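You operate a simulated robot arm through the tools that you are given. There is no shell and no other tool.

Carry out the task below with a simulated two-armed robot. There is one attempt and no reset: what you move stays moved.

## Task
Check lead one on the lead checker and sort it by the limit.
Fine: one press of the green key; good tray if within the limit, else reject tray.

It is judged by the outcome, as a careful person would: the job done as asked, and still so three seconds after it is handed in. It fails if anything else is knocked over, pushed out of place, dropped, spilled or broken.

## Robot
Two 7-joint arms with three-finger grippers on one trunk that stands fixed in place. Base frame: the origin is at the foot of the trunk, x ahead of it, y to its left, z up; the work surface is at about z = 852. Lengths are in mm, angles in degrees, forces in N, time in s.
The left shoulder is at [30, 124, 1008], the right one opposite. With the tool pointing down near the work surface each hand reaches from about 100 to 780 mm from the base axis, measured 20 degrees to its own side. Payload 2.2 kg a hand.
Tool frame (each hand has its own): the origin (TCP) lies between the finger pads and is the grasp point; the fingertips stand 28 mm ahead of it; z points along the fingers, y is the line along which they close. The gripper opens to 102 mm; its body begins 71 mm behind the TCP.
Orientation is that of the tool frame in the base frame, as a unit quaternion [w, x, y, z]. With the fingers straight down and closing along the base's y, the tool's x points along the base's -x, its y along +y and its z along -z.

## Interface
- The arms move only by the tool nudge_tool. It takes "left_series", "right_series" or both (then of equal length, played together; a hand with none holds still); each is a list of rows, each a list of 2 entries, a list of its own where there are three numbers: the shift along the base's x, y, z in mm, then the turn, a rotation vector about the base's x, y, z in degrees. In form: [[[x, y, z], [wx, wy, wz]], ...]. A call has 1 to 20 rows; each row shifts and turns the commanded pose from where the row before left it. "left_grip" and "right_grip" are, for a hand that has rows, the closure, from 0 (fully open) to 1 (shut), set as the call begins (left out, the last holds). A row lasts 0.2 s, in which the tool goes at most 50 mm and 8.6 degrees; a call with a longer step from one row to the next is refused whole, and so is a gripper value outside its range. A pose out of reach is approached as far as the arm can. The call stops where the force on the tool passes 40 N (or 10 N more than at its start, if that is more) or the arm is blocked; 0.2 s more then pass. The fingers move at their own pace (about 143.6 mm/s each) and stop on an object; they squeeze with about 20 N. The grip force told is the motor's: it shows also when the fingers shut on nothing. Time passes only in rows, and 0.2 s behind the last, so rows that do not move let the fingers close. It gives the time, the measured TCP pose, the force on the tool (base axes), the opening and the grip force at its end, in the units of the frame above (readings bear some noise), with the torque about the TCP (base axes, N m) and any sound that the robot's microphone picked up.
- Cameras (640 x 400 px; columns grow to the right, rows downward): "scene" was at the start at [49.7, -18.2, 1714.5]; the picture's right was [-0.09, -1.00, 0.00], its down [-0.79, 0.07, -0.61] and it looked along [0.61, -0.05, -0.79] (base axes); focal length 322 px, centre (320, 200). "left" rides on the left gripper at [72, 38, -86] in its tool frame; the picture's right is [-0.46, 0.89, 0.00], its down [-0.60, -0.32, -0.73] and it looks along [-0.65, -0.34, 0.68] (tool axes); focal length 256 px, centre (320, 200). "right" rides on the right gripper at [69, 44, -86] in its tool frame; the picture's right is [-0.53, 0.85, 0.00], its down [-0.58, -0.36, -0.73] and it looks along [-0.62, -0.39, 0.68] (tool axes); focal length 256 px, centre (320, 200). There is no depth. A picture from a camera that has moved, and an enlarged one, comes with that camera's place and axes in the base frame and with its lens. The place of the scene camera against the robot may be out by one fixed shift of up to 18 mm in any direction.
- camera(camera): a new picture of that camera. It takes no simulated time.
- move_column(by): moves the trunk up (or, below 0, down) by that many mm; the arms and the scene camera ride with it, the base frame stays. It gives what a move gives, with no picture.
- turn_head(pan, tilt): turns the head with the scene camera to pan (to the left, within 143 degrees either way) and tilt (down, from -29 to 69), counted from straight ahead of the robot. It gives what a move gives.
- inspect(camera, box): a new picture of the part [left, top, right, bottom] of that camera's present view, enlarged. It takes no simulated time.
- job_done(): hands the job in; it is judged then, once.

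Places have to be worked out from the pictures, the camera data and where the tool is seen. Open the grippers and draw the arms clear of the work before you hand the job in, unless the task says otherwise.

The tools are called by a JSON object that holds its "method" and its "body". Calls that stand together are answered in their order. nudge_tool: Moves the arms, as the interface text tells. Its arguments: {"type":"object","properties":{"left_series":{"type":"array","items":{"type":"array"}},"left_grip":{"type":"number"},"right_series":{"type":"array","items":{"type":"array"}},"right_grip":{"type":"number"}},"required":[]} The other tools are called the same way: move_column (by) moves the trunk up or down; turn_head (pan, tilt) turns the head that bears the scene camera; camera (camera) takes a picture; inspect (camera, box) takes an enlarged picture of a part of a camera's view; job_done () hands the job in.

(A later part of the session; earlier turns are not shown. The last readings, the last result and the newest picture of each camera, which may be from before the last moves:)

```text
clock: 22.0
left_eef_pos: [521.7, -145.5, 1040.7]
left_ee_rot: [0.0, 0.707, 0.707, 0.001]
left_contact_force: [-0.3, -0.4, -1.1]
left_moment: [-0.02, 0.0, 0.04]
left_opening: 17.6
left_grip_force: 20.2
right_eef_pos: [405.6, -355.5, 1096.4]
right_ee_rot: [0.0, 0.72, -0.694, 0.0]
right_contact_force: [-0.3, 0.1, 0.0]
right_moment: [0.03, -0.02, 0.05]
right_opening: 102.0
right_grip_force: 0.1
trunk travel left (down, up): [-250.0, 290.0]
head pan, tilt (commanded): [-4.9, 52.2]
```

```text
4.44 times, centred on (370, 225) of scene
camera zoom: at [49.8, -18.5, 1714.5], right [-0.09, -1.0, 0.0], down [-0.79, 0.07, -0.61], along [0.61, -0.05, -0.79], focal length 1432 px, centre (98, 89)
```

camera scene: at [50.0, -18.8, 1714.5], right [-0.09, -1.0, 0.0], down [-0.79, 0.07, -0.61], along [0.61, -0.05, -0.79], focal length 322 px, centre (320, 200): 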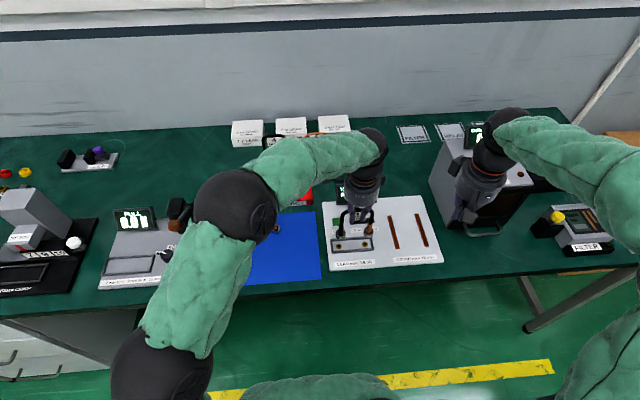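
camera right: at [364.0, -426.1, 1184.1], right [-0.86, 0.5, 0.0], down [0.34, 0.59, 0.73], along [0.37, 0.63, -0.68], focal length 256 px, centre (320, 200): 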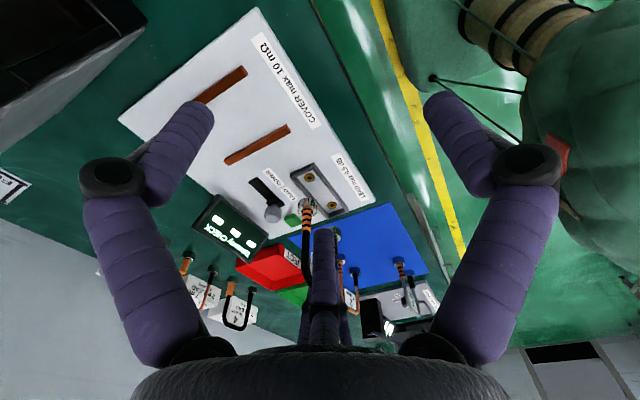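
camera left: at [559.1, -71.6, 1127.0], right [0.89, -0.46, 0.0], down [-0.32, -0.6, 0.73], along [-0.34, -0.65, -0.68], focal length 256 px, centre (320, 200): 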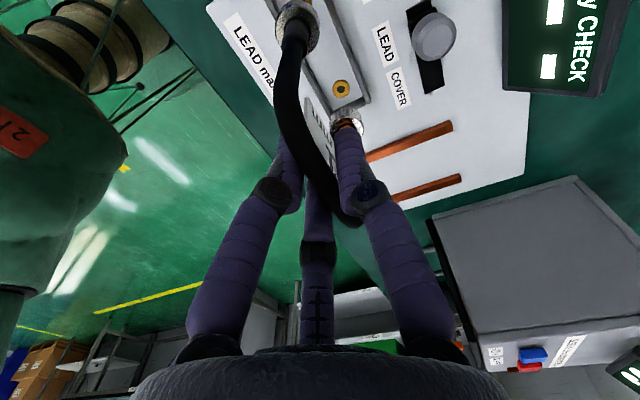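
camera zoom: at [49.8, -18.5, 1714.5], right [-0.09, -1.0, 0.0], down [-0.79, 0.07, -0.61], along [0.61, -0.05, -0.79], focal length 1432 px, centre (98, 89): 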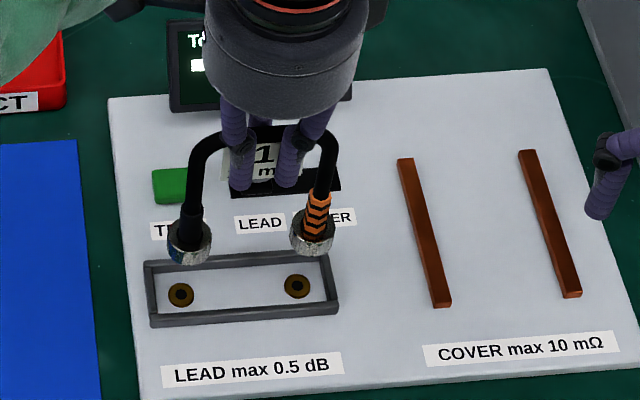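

Scene and left views both put the discs within about 3 mm of the sockets in plan. I enlarge the right camera's view for a third check.

{"method": "inspect", "body": {"camera": "right", "box": [260, 150, 370, 230]}}

```text
5.00 times, centred on (315, 190) of right
camera zoom: at [364.0, -426.1, 1184.1], right [-0.86, 0.5, 0.0], down [0.34, 0.59, 0.73], along [0.37, 0.63, -0.68], focal length 1280 px, centre (345, 250)
```

zoom: 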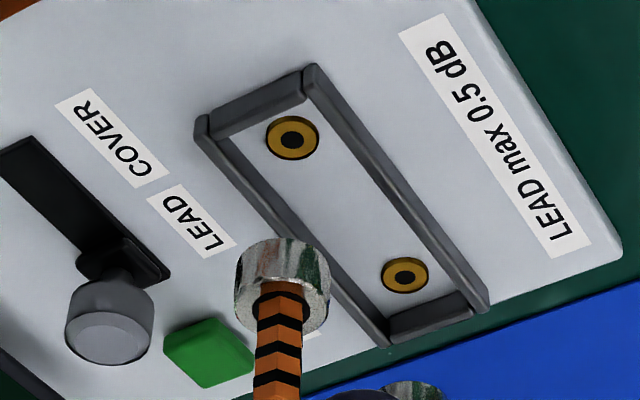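

All three views agree: disc B is within about 1 mm of socket B and the yaw is about 1° off. I correct the yaw by -1°, lower 45 mm, and check again just above the plate.

{"method": "nudge_tool", "body": {"left_series": [[[-0.5, -0.5, 0], [0, 0, -1]], [[0, 0, -8], [0, 0, 0]], [[0, 0, -8], [0, 0, 0]], [[0, 0, -8], [0, 0, 0]], [[0, 0, -8], [0, 0, 0]], [[0, 0, -7], [0, 0, 0]], [[0, 0, -6], [0, 0, 0]], [[0, 0, 0], [0, 0, 0]], [[0, 0, 0], [0, 0, 0]]]}}

{"method": "inspect", "body": {"camera": "right", "box": [260, 150, 370, 230]}}

{"method": "inspect", "body": {"camera": "left", "box": [230, 0, 430, 140]}}

{"method": "inspect", "body": {"camera": "scene", "box": [310, 180, 430, 270]}}

```text
clock: 24.0
left_eef_pos: [522.2, -146.0, 996.5]
left_ee_rot: [0.0, 0.714, 0.7, 0.0]
left_contact_force: [-0.4, 0.5, -1.3]
left_moment: [0.01, 0.03, -0.03]
left_opening: 17.6
left_grip_force: 19.8
right_eef_pos: [406.0, -354.8, 1098.2]
right_ee_rot: [0.001, 0.719, -0.695, -0.001]
right_contact_force: [-0.6, -0.2, 0.0]
right_moment: [0.0, 0.02, -0.02]
right_opening: 102.2
right_grip_force: 0.0
trunk travel left (down, up): [-250.0, 290.0]
head pan, tilt (commanded): [-4.9, 52.2]
```

```text
5.00 times, centred on (315, 190) of right
camera zoom: at [364.0, -426.0, 1184.2], right [-0.86, 0.5, 0.0], down [0.34, 0.59, 0.73], along [0.37, 0.63, -0.68], focal length 1280 px, centre (345, 250)
```

zoom: 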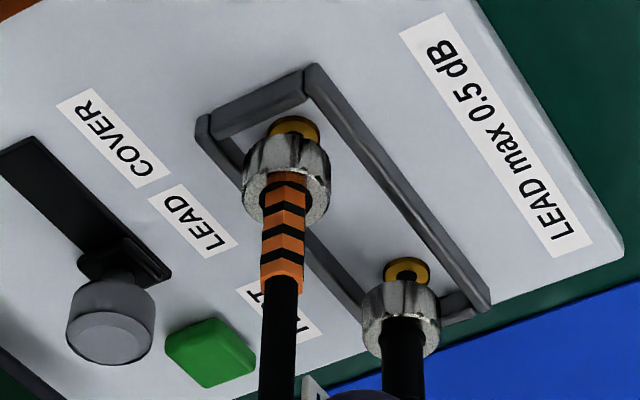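

```text
2.86 times, centred on (330, 70) of left
camera zoom: at [561.2, -72.7, 1082.0], right [0.88, -0.48, 0.0], down [-0.33, -0.6, 0.73], along [-0.35, -0.64, -0.68], focal length 731 px, centre (291, 571)
```

zoom: 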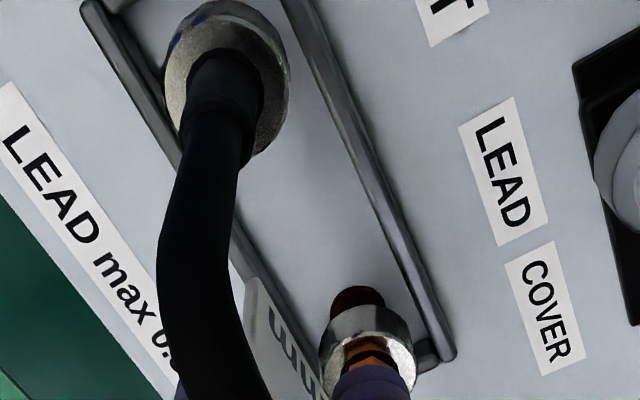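

```text
4.44 times, centred on (370, 225) of scene
camera zoom: at [49.9, -18.5, 1714.5], right [-0.09, -1.0, 0.0], down [-0.79, 0.07, -0.61], along [0.61, -0.05, -0.79], focal length 1432 px, centre (98, 89)
```

zoom: 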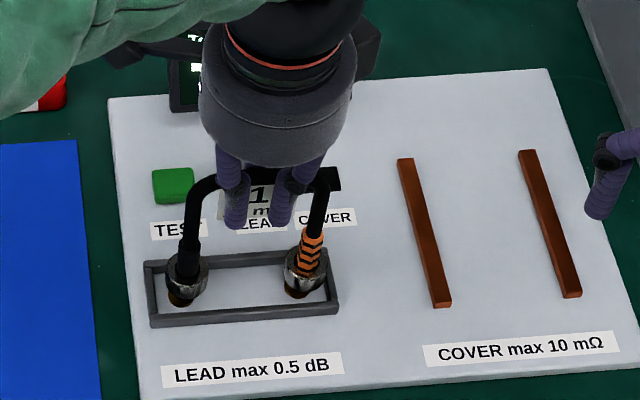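

The discs are now over the sockets about 12–15 mm above them. I enlarge both close-up views further to check the centring.

{"method": "inspect", "body": {"camera": "right", "box": [295, 160, 345, 215]}}

{"method": "inspect", "body": {"camera": "scene", "box": [335, 220, 380, 260]}}

```text
7.27 times, centred on (320, 188) of right
camera zoom: at [364.0, -426.0, 1184.2], right [-0.86, 0.5, 0.0], down [0.34, 0.59, 0.73], along [0.37, 0.63, -0.68], focal length 1862 px, centre (320, 291)
```

zoom: 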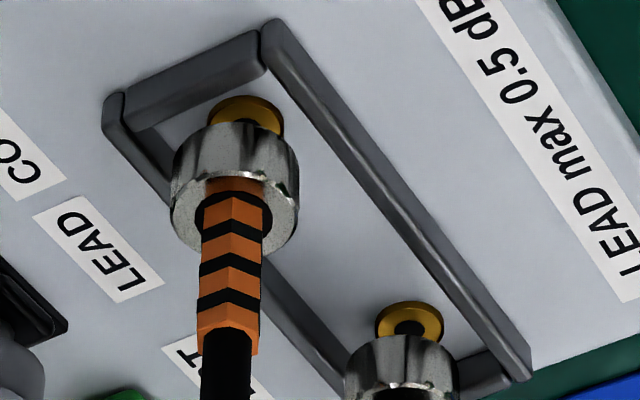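

```text
10.00 times, centred on (358, 240) of scene
camera zoom: at [49.9, -18.5, 1714.5], right [-0.09, -1.0, 0.0], down [-0.79, 0.07, -0.61], along [0.61, -0.05, -0.79], focal length 3223 px, centre (-55, -200)
```

zoom: 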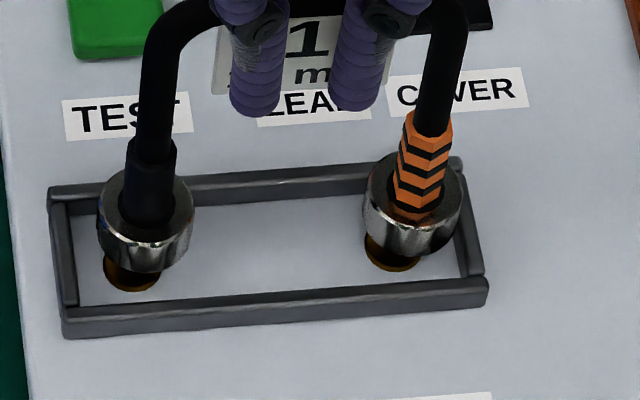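

Comparing the three views, the discs need to go about +3 mm in y and are otherwise centred, with about 16 mm left to descend. I apply that shift, lower 9 mm and check.

{"method": "nudge_tool", "body": {"left_series": [[[-0.5, 3.1, 0], [0, 0, 0]], [[0, 0, -4.5], [0, 0, 0]], [[0, 0, -4.5], [0, 0, 0]], [[0, 0, 0], [0, 0, 0]], [[0, 0, 0], [0, 0, 0]]]}}

{"method": "inspect", "body": {"camera": "right", "box": [295, 160, 345, 215]}}

{"method": "inspect", "body": {"camera": "scene", "box": [335, 220, 380, 260]}}

{"method": "inspect", "body": {"camera": "left", "box": [230, 0, 430, 140]}}

```text
clock: 25.2
left_eef_pos: [522.2, -144.5, 984.1]
left_ee_rot: [0.0, 0.713, 0.701, 0.0]
left_contact_force: [-0.4, 0.0, -2.5]
left_moment: [-0.02, 0.02, 0.01]
left_opening: 17.7
left_grip_force: 19.9
right_eef_pos: [406.1, -355.9, 1097.3]
right_ee_rot: [0.0, 0.719, -0.695, 0.0]
right_contact_force: [-0.4, 0.5, -0.1]
right_moment: [0.01, -0.01, 0.02]
right_opening: 102.3
right_grip_force: 0.1
trunk travel left (down, up): [-250.0, 290.0]
head pan, tilt (commanded): [-4.9, 52.2]
```

```text
7.27 times, centred on (320, 188) of right
camera zoom: at [364.0, -425.9, 1184.2], right [-0.86, 0.5, 0.0], down [0.34, 0.59, 0.73], along [0.37, 0.63, -0.68], focal length 1862 px, centre (320, 291)
```

zoom: 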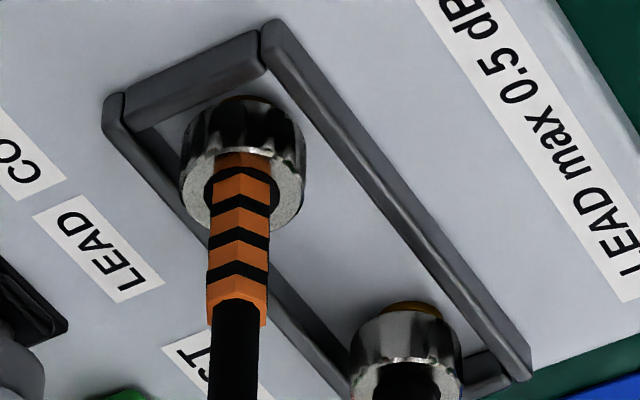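

```text
10.00 times, centred on (358, 240) of scene
camera zoom: at [49.9, -18.4, 1714.5], right [-0.09, -1.0, 0.0], down [-0.79, 0.07, -0.61], along [0.61, -0.05, -0.79], focal length 3223 px, centre (-55, -200)
```

zoom: 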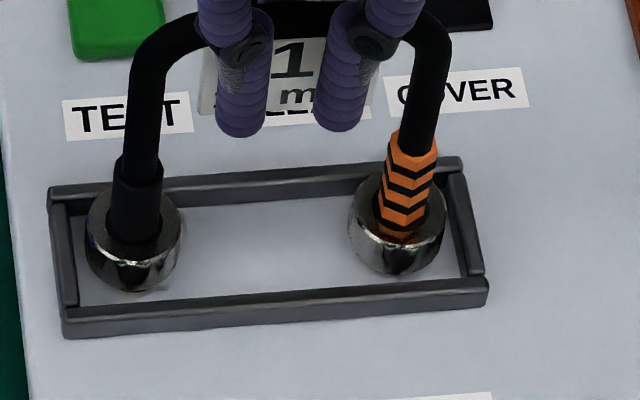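

```text
2.86 times, centred on (330, 70) of left
camera zoom: at [561.5, -69.4, 1071.4], right [0.88, -0.48, 0.0], down [-0.33, -0.6, 0.73], along [-0.35, -0.64, -0.68], focal length 731 px, centre (291, 571)
```

zoom: 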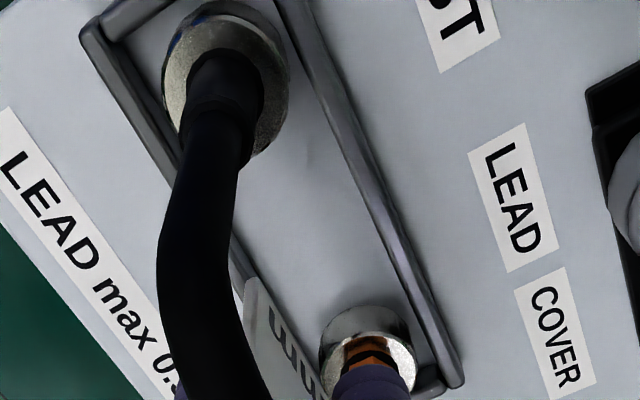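

The discs are centred over the sockets in all views, about 5–8 mm above seating. I lower in small steps, watching the vertical force.

{"method": "nudge_tool", "body": {"left_series": [[[0, 0, -1.5], [0, 0, 0]], [[0, 0, -1.5], [0, 0, 0]], [[0, 0, -1], [0, 0, 0]], [[0, 0, 0], [0, 0, 0]]]}}

{"method": "inspect", "body": {"camera": "right", "box": [295, 160, 345, 215]}}

{"method": "inspect", "body": {"camera": "scene", "box": [335, 220, 380, 260]}}

```text
clock: 26.2
left_eef_pos: [523.0, -142.7, 982.5]
left_ee_rot: [0.0, 0.713, 0.701, 0.0]
left_contact_force: [1.0, 0.8, -2.6]
left_moment: [0.02, 0.04, -0.01]
left_opening: 17.6
left_grip_force: 19.3
right_eef_pos: [406.7, -354.7, 1098.4]
right_ee_rot: [0.0, 0.72, -0.694, 0.0]
right_contact_force: [0.2, 0.0, -0.7]
right_moment: [0.0, -0.03, -0.04]
right_opening: 101.9
right_grip_force: 0.1
trunk travel left (down, up): [-250.0, 290.0]
head pan, tilt (commanded): [-4.9, 52.2]
```

```text
7.27 times, centred on (320, 188) of right
camera zoom: at [364.0, -425.9, 1184.2], right [-0.86, 0.5, 0.0], down [0.34, 0.59, 0.73], along [0.37, 0.63, -0.68], focal length 1862 px, centre (320, 291)
```

zoom: 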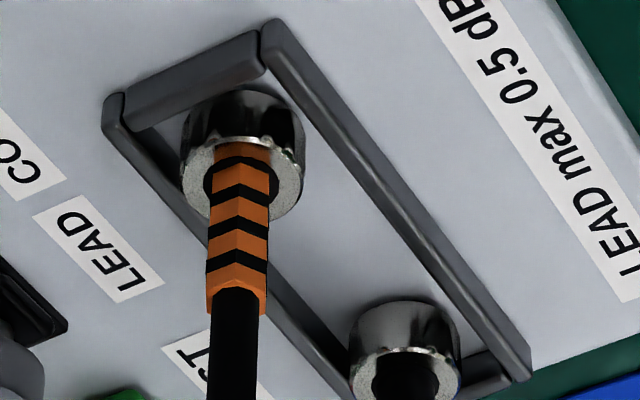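

```text
10.00 times, centred on (358, 240) of scene
camera zoom: at [49.9, -18.4, 1714.5], right [-0.09, -1.0, 0.0], down [-0.79, 0.07, -0.61], along [0.61, -0.05, -0.79], focal length 3223 px, centre (-55, -200)
```

zoom: 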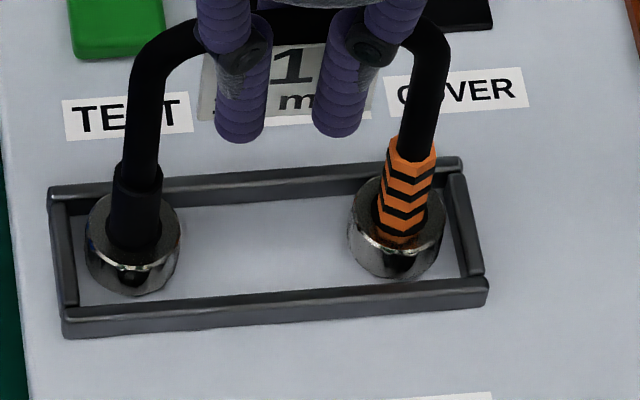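

Still no contact force beyond the lead's weight, with perhaps 3–4 mm to go. I continue down in 1 mm steps.

{"method": "nudge_tool", "body": {"left_series": [[[0, 0, -1], [0, 0, 0]], [[0, 0, -1], [0, 0, 0]], [[0, 0, -1], [0, 0, 0]], [[0, 0, 0], [0, 0, 0]]]}}

{"method": "inspect", "body": {"camera": "right", "box": [295, 160, 345, 215]}}

{"method": "inspect", "body": {"camera": "scene", "box": [335, 220, 380, 260]}}

```text
clock: 27.2
left_eef_pos: [521.4, -143.5, 978.6]
left_ee_rot: [0.0, 0.713, 0.701, 0.0]
left_contact_force: [0.7, -0.3, -0.9]
left_moment: [-0.03, -0.02, 0.03]
left_opening: 17.6
left_grip_force: 20.2
right_eef_pos: [405.6, -355.2, 1098.7]
right_ee_rot: [0.0, 0.719, -0.695, 0.0]
right_contact_force: [0.6, 0.2, -0.3]
right_moment: [-0.01, -0.01, 0.01]
right_opening: 102.2
right_grip_force: 0.1
trunk travel left (down, up): [-250.0, 290.0]
head pan, tilt (commanded): [-4.9, 52.2]
```

```text
7.27 times, centred on (320, 188) of right
camera zoom: at [364.0, -426.0, 1184.2], right [-0.86, 0.5, 0.0], down [0.34, 0.59, 0.73], along [0.37, 0.63, -0.68], focal length 1862 px, centre (320, 291)
```

zoom: 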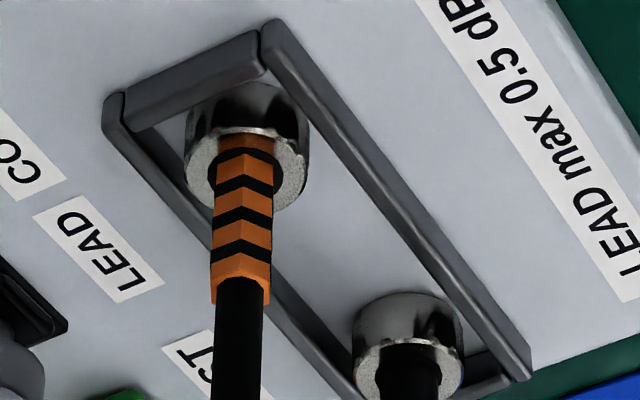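

```text
10.00 times, centred on (358, 240) of scene
camera zoom: at [49.9, -18.5, 1714.5], right [-0.09, -1.0, 0.0], down [-0.79, 0.07, -0.61], along [0.61, -0.05, -0.79], focal length 3223 px, centre (-55, -200)
```

zoom: 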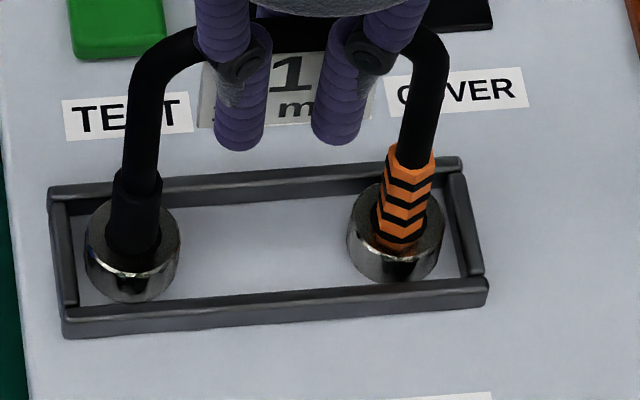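

No contact yet and the discs now almost overlay the sockets. I take three more 1 mm steps.

{"method": "nudge_tool", "body": {"left_series": [[[0, 0, -1], [0, 0, 0]], [[0, 0, -1], [0, 0, 0]], [[0, 0, -1], [0, 0, 0]], [[0, 0, 0], [0, 0, 0]]]}}

{"method": "inspect", "body": {"camera": "right", "box": [295, 160, 345, 215]}}

{"method": "inspect", "body": {"camera": "scene", "box": [335, 220, 380, 260]}}

```text
clock: 28.2
left_eef_pos: [521.2, -142.4, 979.2]
left_ee_rot: [0.002, 0.712, 0.702, 0.001]
left_contact_force: [-3.1, 0.7, 19.0]
left_moment: [0.06, 0.04, -0.05]
left_opening: 17.3
left_grip_force: 19.9
right_eef_pos: [404.7, -354.7, 1098.6]
right_ee_rot: [0.001, 0.72, -0.694, 0.0]
right_contact_force: [-0.2, 0.4, 0.7]
right_moment: [0.02, -0.01, 0.0]
right_opening: 102.1
right_grip_force: 0.1
trunk travel left (down, up): [-250.0, 290.0]
head pan, tilt (commanded): [-4.9, 52.2]
```

```text
7.27 times, centred on (320, 188) of right
camera zoom: at [362.4, -425.6, 1185.0], right [-0.86, 0.5, 0.0], down [0.34, 0.59, 0.73], along [0.37, 0.63, -0.68], focal length 1862 px, centre (320, 291)
```

zoom: 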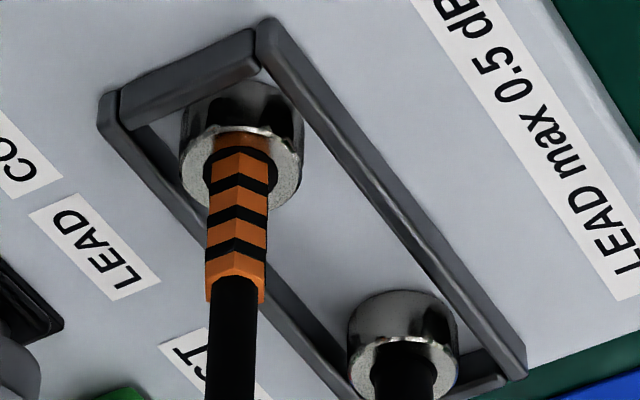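

```text
10.00 times, centred on (358, 240) of scene
camera zoom: at [47.5, -18.0, 1714.7], right [-0.09, -1.0, 0.0], down [-0.79, 0.07, -0.61], along [0.61, -0.05, -0.79], focal length 3223 px, centre (-55, -200)
```

zoom: 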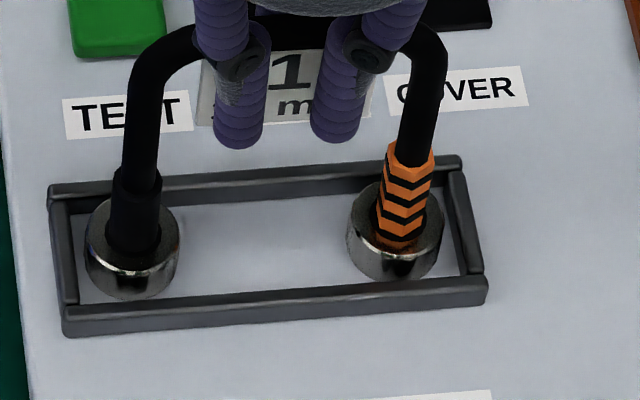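

Contact at about 19 N: the plugs have landed, centred on both sockets. I relieve the load by 2.5 mm and then open the left gripper.

{"method": "nudge_tool", "body": {"left_series": [[[0, 0, 1.5], [0, 0, 0]], [[0, 0, 1], [0, 0, 0]], [[0, 0, 0], [0, 0, 0]]]}}

```text
clock: 29.0
left_eef_pos: [521.5, -142.9, 979.3]
left_ee_rot: [0.0, 0.714, 0.7, 0.0]
left_contact_force: [0.7, -1.9, 12.5]
left_moment: [-0.26, -0.03, -0.04]
left_opening: 17.5
left_grip_force: 20.3
right_eef_pos: [404.8, -354.6, 1097.8]
right_ee_rot: [-0.001, 0.72, -0.694, 0.0]
right_contact_force: [-0.1, 0.0, 0.1]
right_moment: [-0.01, -0.01, -0.02]
right_opening: 102.3
right_grip_force: 0.2
trunk travel left (down, up): [-250.0, 290.0]
head pan, tilt (commanded): [-4.9, 52.2]
```

About 12 N of support remains, borne mostly on the B plug, so the lead rests on the plate. I open the left gripper now.

{"method": "nudge_tool", "body": {"left_series": [[[0, 0, 0], [0, 0, 0]], [[0, 0, 0], [0, 0, 0]], [[0, 0, 0], [0, 0, 0]]], "left_grip": 0}}

{"method": "inspect", "body": {"camera": "right", "box": [260, 150, 370, 230]}}

{"method": "inspect", "body": {"camera": "scene", "box": [310, 180, 430, 270]}}

{"method": "camera", "body": {"camera": "left"}}

```text
clock: 29.8
left_eef_pos: [522.5, -141.7, 978.8]
left_ee_rot: [0.001, 0.714, 0.7, -0.001]
left_contact_force: [0.1, 0.0, -0.2]
left_moment: [-0.03, 0.01, 0.02]
left_opening: 102.1
left_grip_force: 0.0
right_eef_pos: [405.3, -354.1, 1098.5]
right_ee_rot: [0.0, 0.72, -0.694, 0.0]
right_contact_force: [0.3, 0.1, 0.4]
right_moment: [0.01, -0.02, 0.03]
right_opening: 101.9
right_grip_force: 0.0
trunk travel left (down, up): [-250.0, 290.0]
head pan, tilt (commanded): [-4.9, 52.2]
```

```text
5.00 times, centred on (315, 190) of right
camera zoom: at [363.9, -425.9, 1184.2], right [-0.86, 0.5, 0.0], down [0.34, 0.59, 0.73], along [0.37, 0.63, -0.68], focal length 1280 px, centre (345, 250)
```

zoom: 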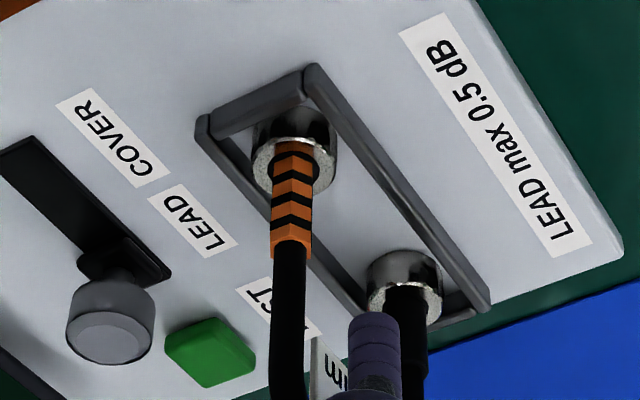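

```text
4.44 times, centred on (370, 225) of scene
camera zoom: at [49.7, -18.4, 1714.5], right [-0.09, -1.0, 0.0], down [-0.79, 0.07, -0.61], along [0.61, -0.05, -0.79], focal length 1432 px, centre (98, 89)
```

zoom: 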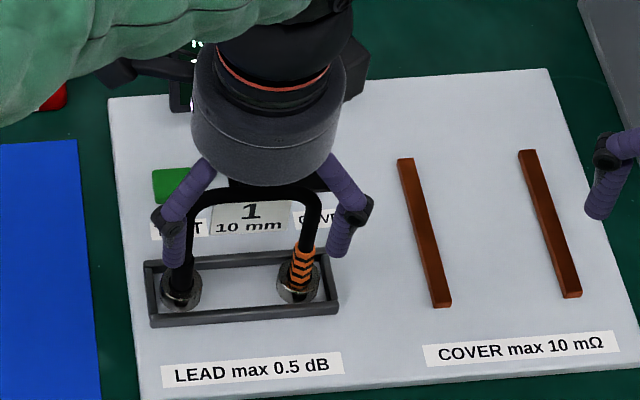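

```text
taken
camera left: at [560.7, -69.0, 1064.7], right [0.88, -0.48, 0.0], down [-0.33, -0.6, 0.73], along [-0.35, -0.64, -0.68], focal length 256 px, centre (320, 200)
```

left: 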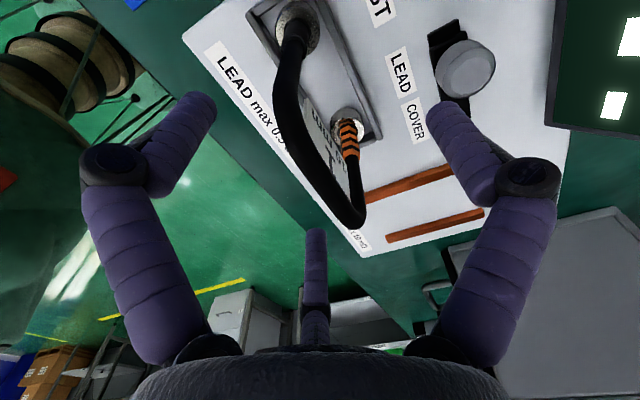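

The lead stands by itself in the socket frame. I lift the left hand straight up, clear of the arch, and back to the left.

{"method": "nudge_tool", "body": {"left_series": [[[0, 0, 15], [0, 0, 0]], [[0, 0, 20], [0, 0, 0]], [[0, 0, 25], [0, 0, 0]], [[0, 0, 25], [0, 0, 0]], [[0, 0, 25], [0, 0, 0]], [[-10, 40, 5], [0, 0, 0]], [[-10, 45, 0], [0, 0, 0]], [[-10, 45, 0], [0, 0, 0]], [[-10, 45, 0], [0, 0, 0]], [[-10, 45, 0], [0, 0, 0]], [[0, 0, 0], [0, 0, 0]]]}}

{"method": "inspect", "body": {"camera": "right", "box": [260, 150, 370, 230]}}

{"method": "inspect", "body": {"camera": "scene", "box": [310, 170, 430, 270]}}

{"method": "camera", "body": {"camera": "scene"}}

```text
clock: 32.2
left_eef_pos: [473.5, 78.1, 1094.4]
left_ee_rot: [0.0, 0.713, 0.701, -0.001]
left_contact_force: [-0.1, 0.4, 0.3]
left_moment: [0.01, 0.02, 0.02]
left_opening: 102.1
left_grip_force: 0.0
right_eef_pos: [406.6, -355.9, 1097.9]
right_ee_rot: [0.0, 0.72, -0.694, 0.0]
right_contact_force: [1.2, 0.0, 0.4]
right_moment: [0.0, 0.02, -0.03]
right_opening: 102.0
right_grip_force: 0.1
trunk travel left (down, up): [-250.0, 290.0]
head pan, tilt (commanded): [-4.9, 52.2]
```

```text
5.00 times, centred on (315, 190) of right
camera zoom: at [364.3, -426.7, 1183.8], right [-0.86, 0.5, 0.0], down [0.34, 0.59, 0.73], along [0.37, 0.63, -0.68], focal length 1280 px, centre (345, 250)
```

zoom: 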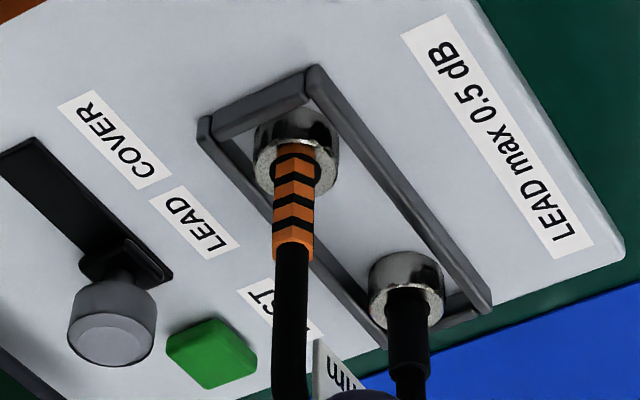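

```text
4.00 times, centred on (370, 220) of scene
camera zoom: at [50.4, -19.5, 1714.5], right [-0.09, -1.0, 0.0], down [-0.79, 0.07, -0.61], along [0.61, -0.05, -0.79], focal length 1289 px, centre (120, 120)
```

zoom: 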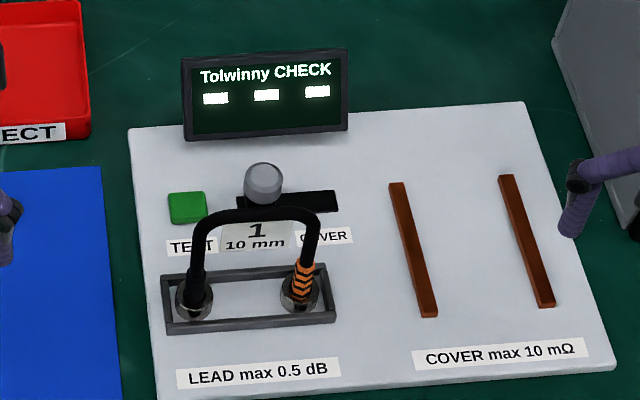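

```text
taken
camera scene: at [50.4, -19.5, 1714.5], right [-0.09, -1.0, 0.0], down [-0.79, 0.07, -0.61], along [0.61, -0.05, -0.79], focal length 322 px, centre (320, 200)
```

scene: 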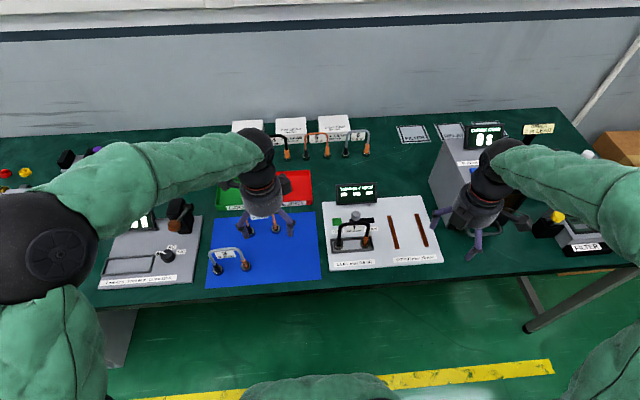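

Lead 1 stands seated on both sockets with the display ready. I close the left hand, and move it over the green key at about (607, -110), staying high.

{"method": "nudge_tool", "body": {"left_series": [[[22, -31, -5], [0, 0, 0]], [[22, -31, -5], [0, 0, 0]], [[22, -31, -5], [0, 0, 0]], [[22, -31, -5], [0, 0, 0]], [[23, -32, -10], [0, 0, 0]], [[23, -32, -10], [0, 0, 0]], [[0, 0, -25], [0, 0, 0]], [[0, 0, -25], [0, 0, 0]], [[0, 0, 0], [0, 0, 0]]], "left_grip": 1}}

{"method": "camera", "body": {"camera": "left"}}

{"method": "inspect", "body": {"camera": "scene", "box": [310, 150, 430, 270]}}

{"method": "inspect", "body": {"camera": "right", "box": [220, 150, 370, 300]}}

```text
clock: 34.2
left_eef_pos: [607.5, -111.6, 1003.1]
left_ee_rot: [0.0, 0.713, 0.701, 0.0]
left_contact_force: [-0.1, -0.5, 1.0]
left_moment: [-0.01, -0.03, 0.01]
left_opening: 2.4
left_grip_force: 20.1
right_eef_pos: [405.5, -355.4, 1097.6]
right_ee_rot: [0.001, 0.719, -0.695, 0.0]
right_contact_force: [-0.5, -0.2, 0.3]
right_moment: [-0.02, -0.03, -0.01]
right_opening: 102.1
right_grip_force: 0.1
trunk travel left (down, up): [-250.0, 290.0]
head pan, tilt (commanded): [-4.9, 52.2]
```

```text
taken
camera left: at [644.6, -38.0, 1089.8], right [0.88, -0.48, 0.0], down [-0.33, -0.6, 0.73], along [-0.35, -0.64, -0.68], focal length 256 px, centre (320, 200)
```

left: 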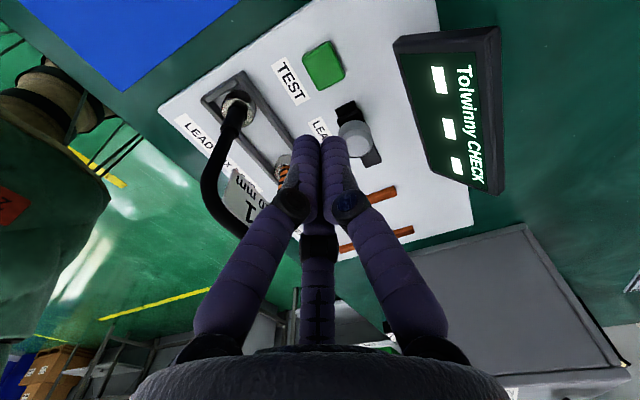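

```text
3.33 times, centred on (370, 210) of scene
camera zoom: at [49.1, -17.8, 1714.6], right [-0.09, -1.0, 0.0], down [-0.79, 0.07, -0.61], along [0.61, -0.05, -0.79], focal length 1074 px, centre (153, 167)
```

zoom: 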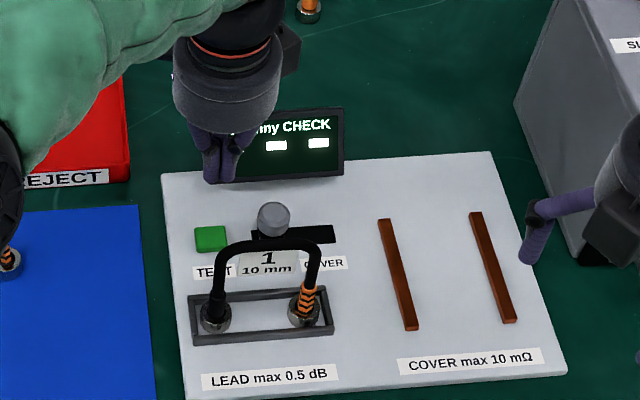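

```text
2.67 times, centred on (295, 225) of right
camera zoom: at [363.4, -425.6, 1184.6], right [-0.86, 0.5, 0.0], down [0.34, 0.59, 0.73], along [0.37, 0.63, -0.68], focal length 683 px, centre (387, 133)
```

zoom: 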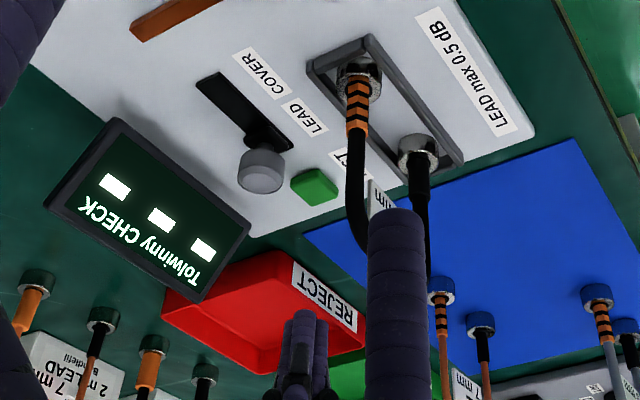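

The key measures about (609, -108) from the left camera. I shift 2–3 mm and descend to about 25 mm above it.

{"method": "nudge_tool", "body": {"left_series": [[[1.5, 3, -20], [0, 0, 0]], [[0, 0, -20], [0, 0, 0]], [[0, 0, -20], [0, 0, 0]], [[0, 0, -18], [0, 0, 0]], [[0, 0, 0], [0, 0, 0]], [[0, 0, 0], [0, 0, 0]]]}}

{"method": "camera", "body": {"camera": "left"}}

{"method": "inspect", "body": {"camera": "scene", "box": [310, 150, 430, 270]}}

{"method": "inspect", "body": {"camera": "right", "box": [240, 150, 350, 240]}}

```text
clock: 35.6
left_eef_pos: [610.0, -107.8, 923.8]
left_ee_rot: [0.0, 0.713, 0.701, -0.001]
left_contact_force: [0.7, 0.1, 0.1]
left_moment: [-0.02, 0.01, 0.0]
left_opening: 2.2
left_grip_force: 19.7
right_eef_pos: [405.4, -355.7, 1096.8]
right_ee_rot: [0.0, 0.72, -0.694, 0.0]
right_contact_force: [-0.1, 0.1, -0.7]
right_moment: [0.02, -0.02, 0.01]
right_opening: 102.0
right_grip_force: 0.0
trunk travel left (down, up): [-250.0, 290.0]
head pan, tilt (commanded): [-4.9, 52.2]
```

```text
taken
camera left: at [648.2, -34.7, 1011.1], right [0.88, -0.48, 0.0], down [-0.33, -0.6, 0.73], along [-0.35, -0.64, -0.68], focal length 256 px, centre (320, 200)
```

left: 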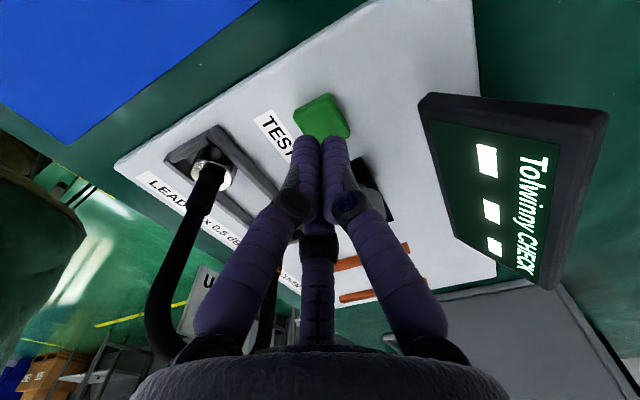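

```text
3.33 times, centred on (370, 210) of scene
camera zoom: at [49.9, -18.4, 1714.5], right [-0.09, -1.0, 0.0], down [-0.79, 0.07, -0.61], along [0.61, -0.05, -0.79], focal length 1074 px, centre (153, 167)
```

zoom: 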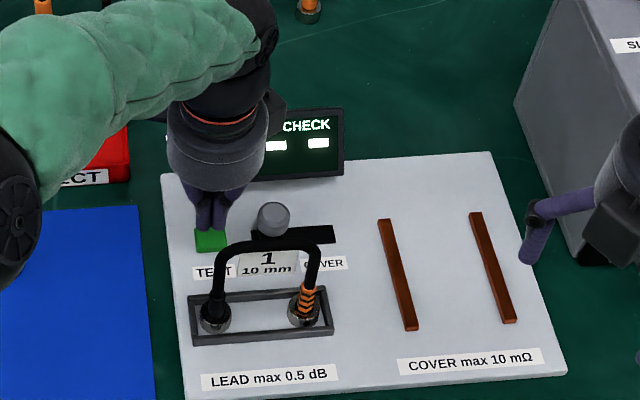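

```text
4.44 times, centred on (295, 195) of right
camera zoom: at [364.0, -425.9, 1184.2], right [-0.86, 0.5, 0.0], down [0.34, 0.59, 0.73], along [0.37, 0.63, -0.68], focal length 1138 px, centre (431, 222)
```

zoom: 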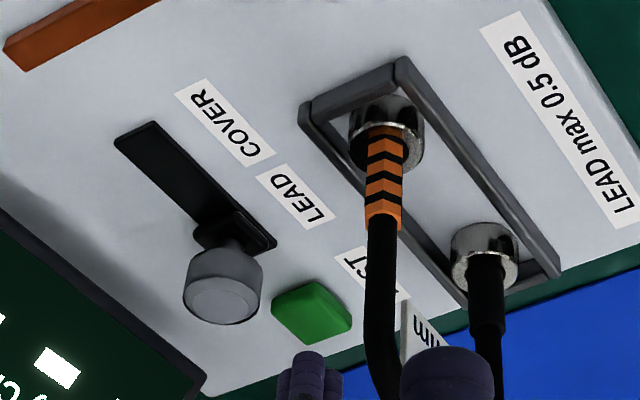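

The closed fingertips are right above the key in all views. I shift 1–2 mm and descend 15 mm more, then will press in small steps.

{"method": "nudge_tool", "body": {"left_series": [[[1, 1.5, -5], [0, 0, 0]], [[0, 0, -5], [0, 0, 0]], [[0, 0, -4], [0, 0, 0]], [[0, 0, 0], [0, 0, 0]]]}}

{"method": "inspect", "body": {"camera": "right", "box": [240, 150, 350, 240]}}

{"method": "inspect", "body": {"camera": "left", "box": [240, 60, 400, 200]}}

```text
clock: 36.6
left_eef_pos: [609.5, -106.2, 910.6]
left_ee_rot: [0.0, 0.713, 0.701, 0.0]
left_contact_force: [-0.1, 0.1, 0.1]
left_moment: [-0.02, -0.01, 0.01]
left_opening: 2.2
left_grip_force: 19.6
right_eef_pos: [405.2, -354.1, 1098.4]
right_ee_rot: [0.0, 0.72, -0.694, 0.001]
right_contact_force: [-0.3, 0.5, -0.2]
right_moment: [0.0, 0.0, -0.03]
right_opening: 102.1
right_grip_force: 0.0
trunk travel left (down, up): [-250.0, 290.0]
head pan, tilt (commanded): [-4.9, 52.2]
```

```text
4.44 times, centred on (295, 195) of right
camera zoom: at [363.9, -425.9, 1184.2], right [-0.86, 0.5, 0.0], down [0.34, 0.59, 0.73], along [0.37, 0.63, -0.68], focal length 1138 px, centre (431, 222)
```

zoom: 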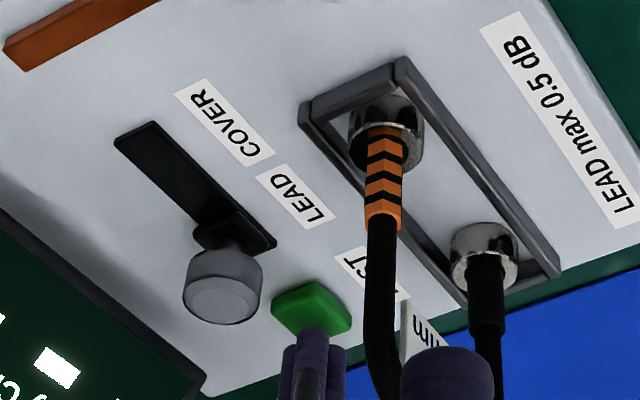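

```text
2.86 times, centred on (320, 130) of left
camera zoom: at [648.4, -33.0, 997.2], right [0.88, -0.48, 0.0], down [-0.33, -0.6, 0.73], along [-0.35, -0.64, -0.68], focal length 731 px, centre (320, 400)
```

zoom: 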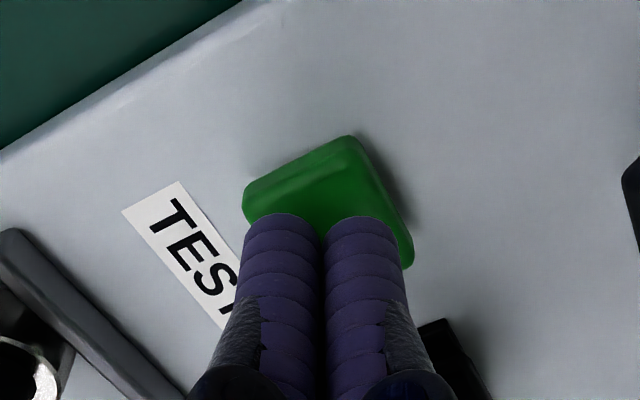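

The tips are about 8–10 mm above the key and centred on it. I go down in 1.5 mm steps, watching force and sound.

{"method": "nudge_tool", "body": {"left_series": [[[0, 0, -2], [0, 0, 0]], [[0, 0, -2], [0, 0, 0]], [[0, 0, -1.5], [0, 0, 0]], [[0, 0, -1.5], [0, 0, 0]]]}}

```text
clock: 37.6
left_eef_pos: [609.3, -106.4, 904.6]
left_ee_rot: [0.0, 0.713, 0.702, 0.0]
left_contact_force: [-0.4, -0.3, -0.3]
left_moment: [0.02, 0.03, 0.02]
left_opening: 2.1
left_grip_force: 20.2
right_eef_pos: [405.8, -354.2, 1099.8]
right_ee_rot: [0.0, 0.719, -0.695, 0.0]
right_contact_force: [0.5, 0.0, 0.1]
right_moment: [0.02, -0.04, 0.0]
right_opening: 101.5
right_grip_force: 0.1
trunk travel left (down, up): [-250.0, 290.0]
head pan, tilt (commanded): [-4.9, 52.2]
```

No contact yet. I continue in small steps.

{"method": "nudge_tool", "body": {"left_series": [[[0, 0, -1.5], [0, 0, 0]], [[0, 0, -1.5], [0, 0, 0]], [[0, 0, -1], [0, 0, 0]], [[0, 0, -1], [0, 0, 0]]]}}

{"method": "inspect", "body": {"camera": "scene", "box": [310, 150, 430, 270]}}

{"method": "inspect", "body": {"camera": "right", "box": [220, 150, 350, 240]}}

```text
clock: 38.6
left_eef_pos: [609.1, -105.1, 899.6]
left_ee_rot: [0.0, 0.713, 0.701, 0.0]
left_contact_force: [0.0, -1.2, 0.2]
left_moment: [-0.02, 0.03, -0.02]
left_opening: 6.2
left_grip_force: 31.7
right_eef_pos: [405.6, -354.5, 1097.5]
right_ee_rot: [0.0, 0.72, -0.694, 0.0]
right_contact_force: [0.0, -0.1, 0.4]
right_moment: [-0.02, 0.02, -0.02]
right_opening: 101.9
right_grip_force: 0.0
trunk travel left (down, up): [-250.0, 290.0]
head pan, tilt (commanded): [-4.9, 52.2]
```

```text
3.33 times, centred on (370, 210) of scene
camera zoom: at [49.7, -18.4, 1714.5], right [-0.09, -1.0, 0.0], down [-0.79, 0.07, -0.61], along [0.61, -0.05, -0.79], focal length 1074 px, centre (153, 167)
```

zoom: 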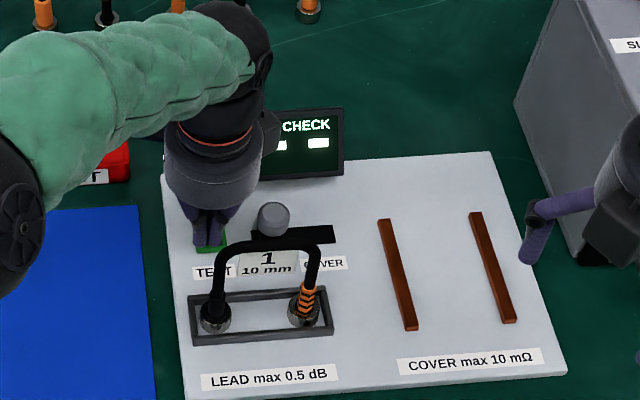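

```text
4.44 times, centred on (285, 195) of right
camera zoom: at [363.9, -425.9, 1184.2], right [-0.86, 0.5, 0.0], down [0.34, 0.59, 0.73], along [0.37, 0.63, -0.68], focal length 1138 px, centre (476, 222)
```

zoom: 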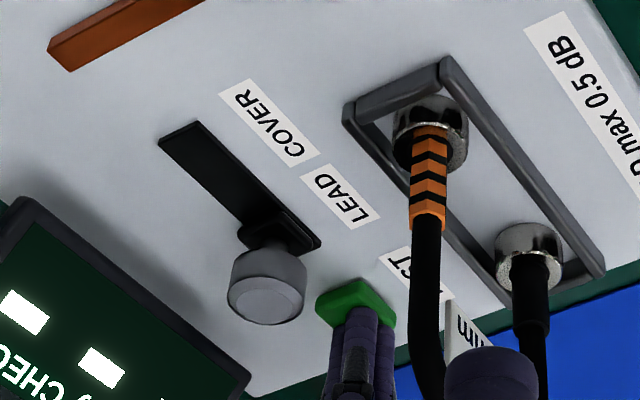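

The fingers now touch the key (opening rose to 6 mm) but there is no click or reading yet. I press down slightly further.

{"method": "nudge_tool", "body": {"left_series": [[[0, 0, -1], [0, 0, 0]], [[0, 0, -1], [0, 0, 0]]]}}

{"method": "inspect", "body": {"camera": "right", "box": [220, 150, 350, 260]}}

```text
clock: 39.2
left_eef_pos: [608.0, -106.3, 898.1]
left_ee_rot: [0.0, 0.712, 0.702, -0.001]
left_contact_force: [0.1, 0.8, 0.7]
left_moment: [0.0, 0.01, 0.01]
left_opening: 6.1
left_grip_force: 32.0
right_eef_pos: [406.3, -355.8, 1099.1]
right_ee_rot: [0.0, 0.72, -0.694, 0.0]
right_contact_force: [-0.3, 0.2, -0.4]
right_moment: [0.01, 0.0, -0.05]
right_opening: 101.7
right_grip_force: 0.1
trunk travel left (down, up): [-250.0, 290.0]
head pan, tilt (commanded): [-4.9, 52.2]
heard: click
```

```text
3.64 times, centred on (285, 205) of right
camera zoom: at [363.8, -425.8, 1184.3], right [-0.86, 0.5, 0.0], down [0.34, 0.59, 0.73], along [0.37, 0.63, -0.68], focal length 931 px, centre (447, 182)
```

zoom: 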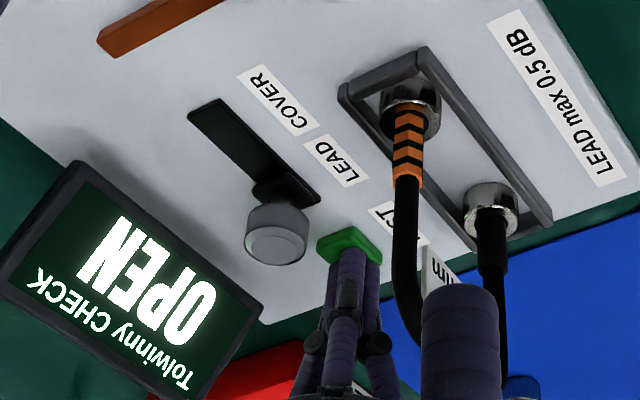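

The key clicked once and the display reads OPEN. I raise the hand off the key, then will look closely at the seating of the plugs to see whether OPEN is a true reading.

{"method": "nudge_tool", "body": {"left_series": [[[0, 0, 5], [0, 0, 0]], [[0, 0, 15], [0, 0, 0]], [[0, 0, 25], [0, 0, 0]], [[0, 0, 40], [0, 0, 0]], [[0, 0, 45], [0, 0, 0]], [[-10, 40, 30], [0, 0, 0]], [[-20, 40, 20], [0, 0, 0]], [[-20, 40, 0], [0, 0, 0]], [[-20, 40, 0], [0, 0, 0]], [[0, 0, 0], [0, 0, 0]]]}}

{"method": "inspect", "body": {"camera": "scene", "box": [310, 170, 430, 270]}}

{"method": "inspect", "body": {"camera": "scene", "box": [335, 220, 380, 260]}}

{"method": "inspect", "body": {"camera": "right", "box": [295, 160, 345, 215]}}

```text
refused: row 6 steps farther than a row can; nothing moved
```

```text
4.00 times, centred on (370, 220) of scene
camera zoom: at [49.5, -18.3, 1714.5], right [-0.09, -1.0, 0.0], down [-0.79, 0.07, -0.61], along [0.61, -0.05, -0.79], focal length 1289 px, centre (120, 120)
```

zoom: 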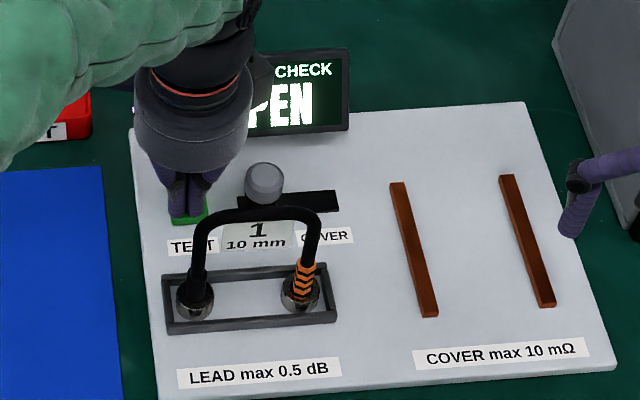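

```text
10.00 times, centred on (358, 240) of scene
camera zoom: at [49.5, -18.3, 1714.5], right [-0.09, -1.0, 0.0], down [-0.79, 0.07, -0.61], along [0.61, -0.05, -0.79], focal length 3223 px, centre (-55, -200)
```

zoom: 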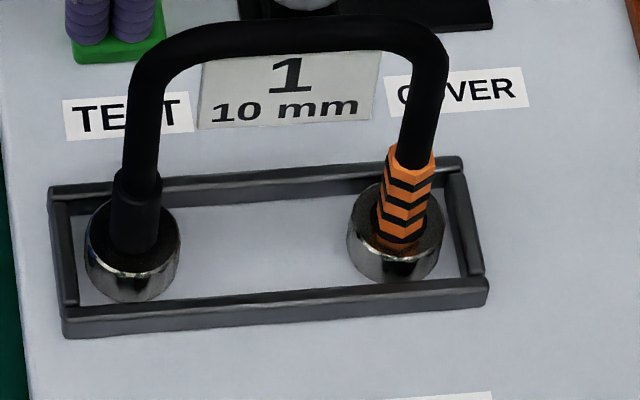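

```text
7.27 times, centred on (320, 188) of right
camera zoom: at [363.8, -425.8, 1184.3], right [-0.86, 0.5, 0.0], down [0.34, 0.59, 0.73], along [0.37, 0.63, -0.68], focal length 1862 px, centre (320, 291)
```

zoom: 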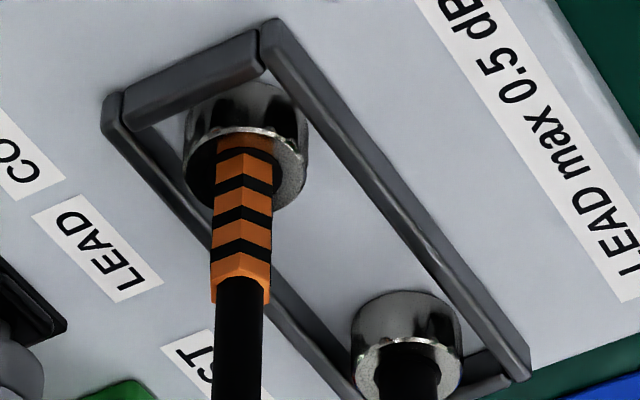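

The earlier move was refused for a too-long step, so the fingers still rest on the key. I raise straight up and withdraw with shorter steps.

{"method": "nudge_tool", "body": {"left_series": [[[0, 0, 5], [0, 0, 0]], [[0, 0, 15], [0, 0, 0]], [[0, 0, 25], [0, 0, 0]], [[0, 0, 40], [0, 0, 0]], [[0, 0, 45], [0, 0, 0]], [[0, 0, 40], [0, 0, 0]], [[-10, 40, 10], [0, 0, 0]], [[-20, 40, 0], [0, 0, 0]], [[-20, 40, 0], [0, 0, 0]], [[-20, 40, 0], [0, 0, 0]], [[0, 0, 0], [0, 0, 0]]]}}

{"method": "inspect", "body": {"camera": "scene", "box": [310, 160, 430, 270]}}

{"method": "camera", "body": {"camera": "left"}}

{"method": "inspect", "body": {"camera": "right", "box": [260, 150, 370, 240]}}

```text
clock: 41.6
left_eef_pos: [539.7, 52.2, 1074.9]
left_ee_rot: [-0.001, 0.714, 0.701, -0.001]
left_contact_force: [0.2, 0.4, 0.0]
left_moment: [0.0, 0.02, 0.03]
left_opening: 2.4
left_grip_force: 31.7
right_eef_pos: [406.8, -356.2, 1096.9]
right_ee_rot: [0.001, 0.719, -0.695, 0.0]
right_contact_force: [-0.1, -0.6, 0.6]
right_moment: [0.04, 0.0, -0.01]
right_opening: 101.9
right_grip_force: 0.0
trunk travel left (down, up): [-250.0, 290.0]
head pan, tilt (commanded): [-4.9, 52.2]
```

```text
3.64 times, centred on (370, 215) of scene
camera zoom: at [50.6, -19.4, 1714.5], right [-0.09, -1.0, 0.0], down [-0.79, 0.07, -0.61], along [0.61, -0.05, -0.79], focal length 1172 px, centre (138, 146)
```

zoom: 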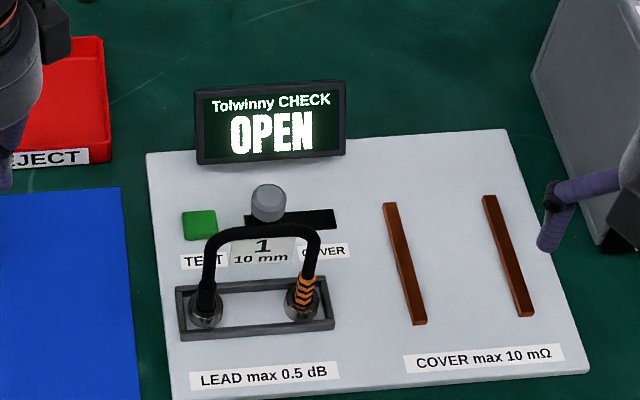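

```text
taken
camera left: at [579.6, 125.9, 1161.8], right [0.88, -0.48, 0.0], down [-0.33, -0.6, 0.73], along [-0.35, -0.64, -0.68], focal length 256 px, centre (320, 200)
```

left: 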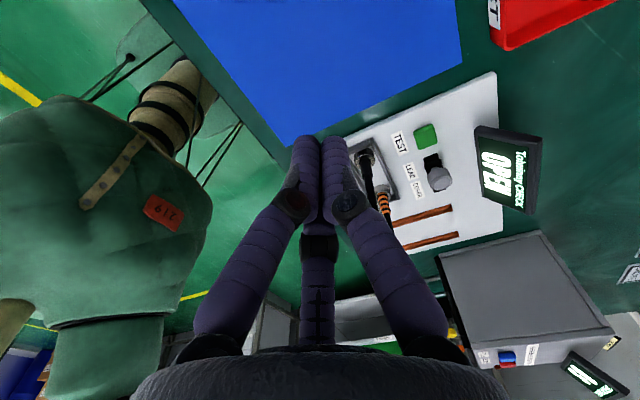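

```text
4.44 times, centred on (315, 195) of right
camera zoom: at [364.5, -426.6, 1183.8], right [-0.86, 0.5, 0.0], down [0.34, 0.59, 0.73], along [0.37, 0.63, -0.68], focal length 1138 px, centre (342, 222)
```

zoom: 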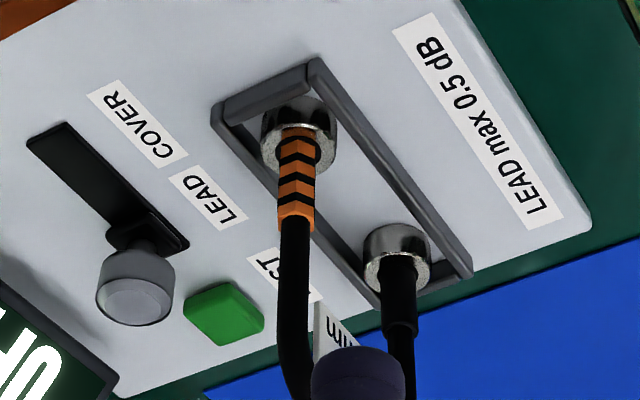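

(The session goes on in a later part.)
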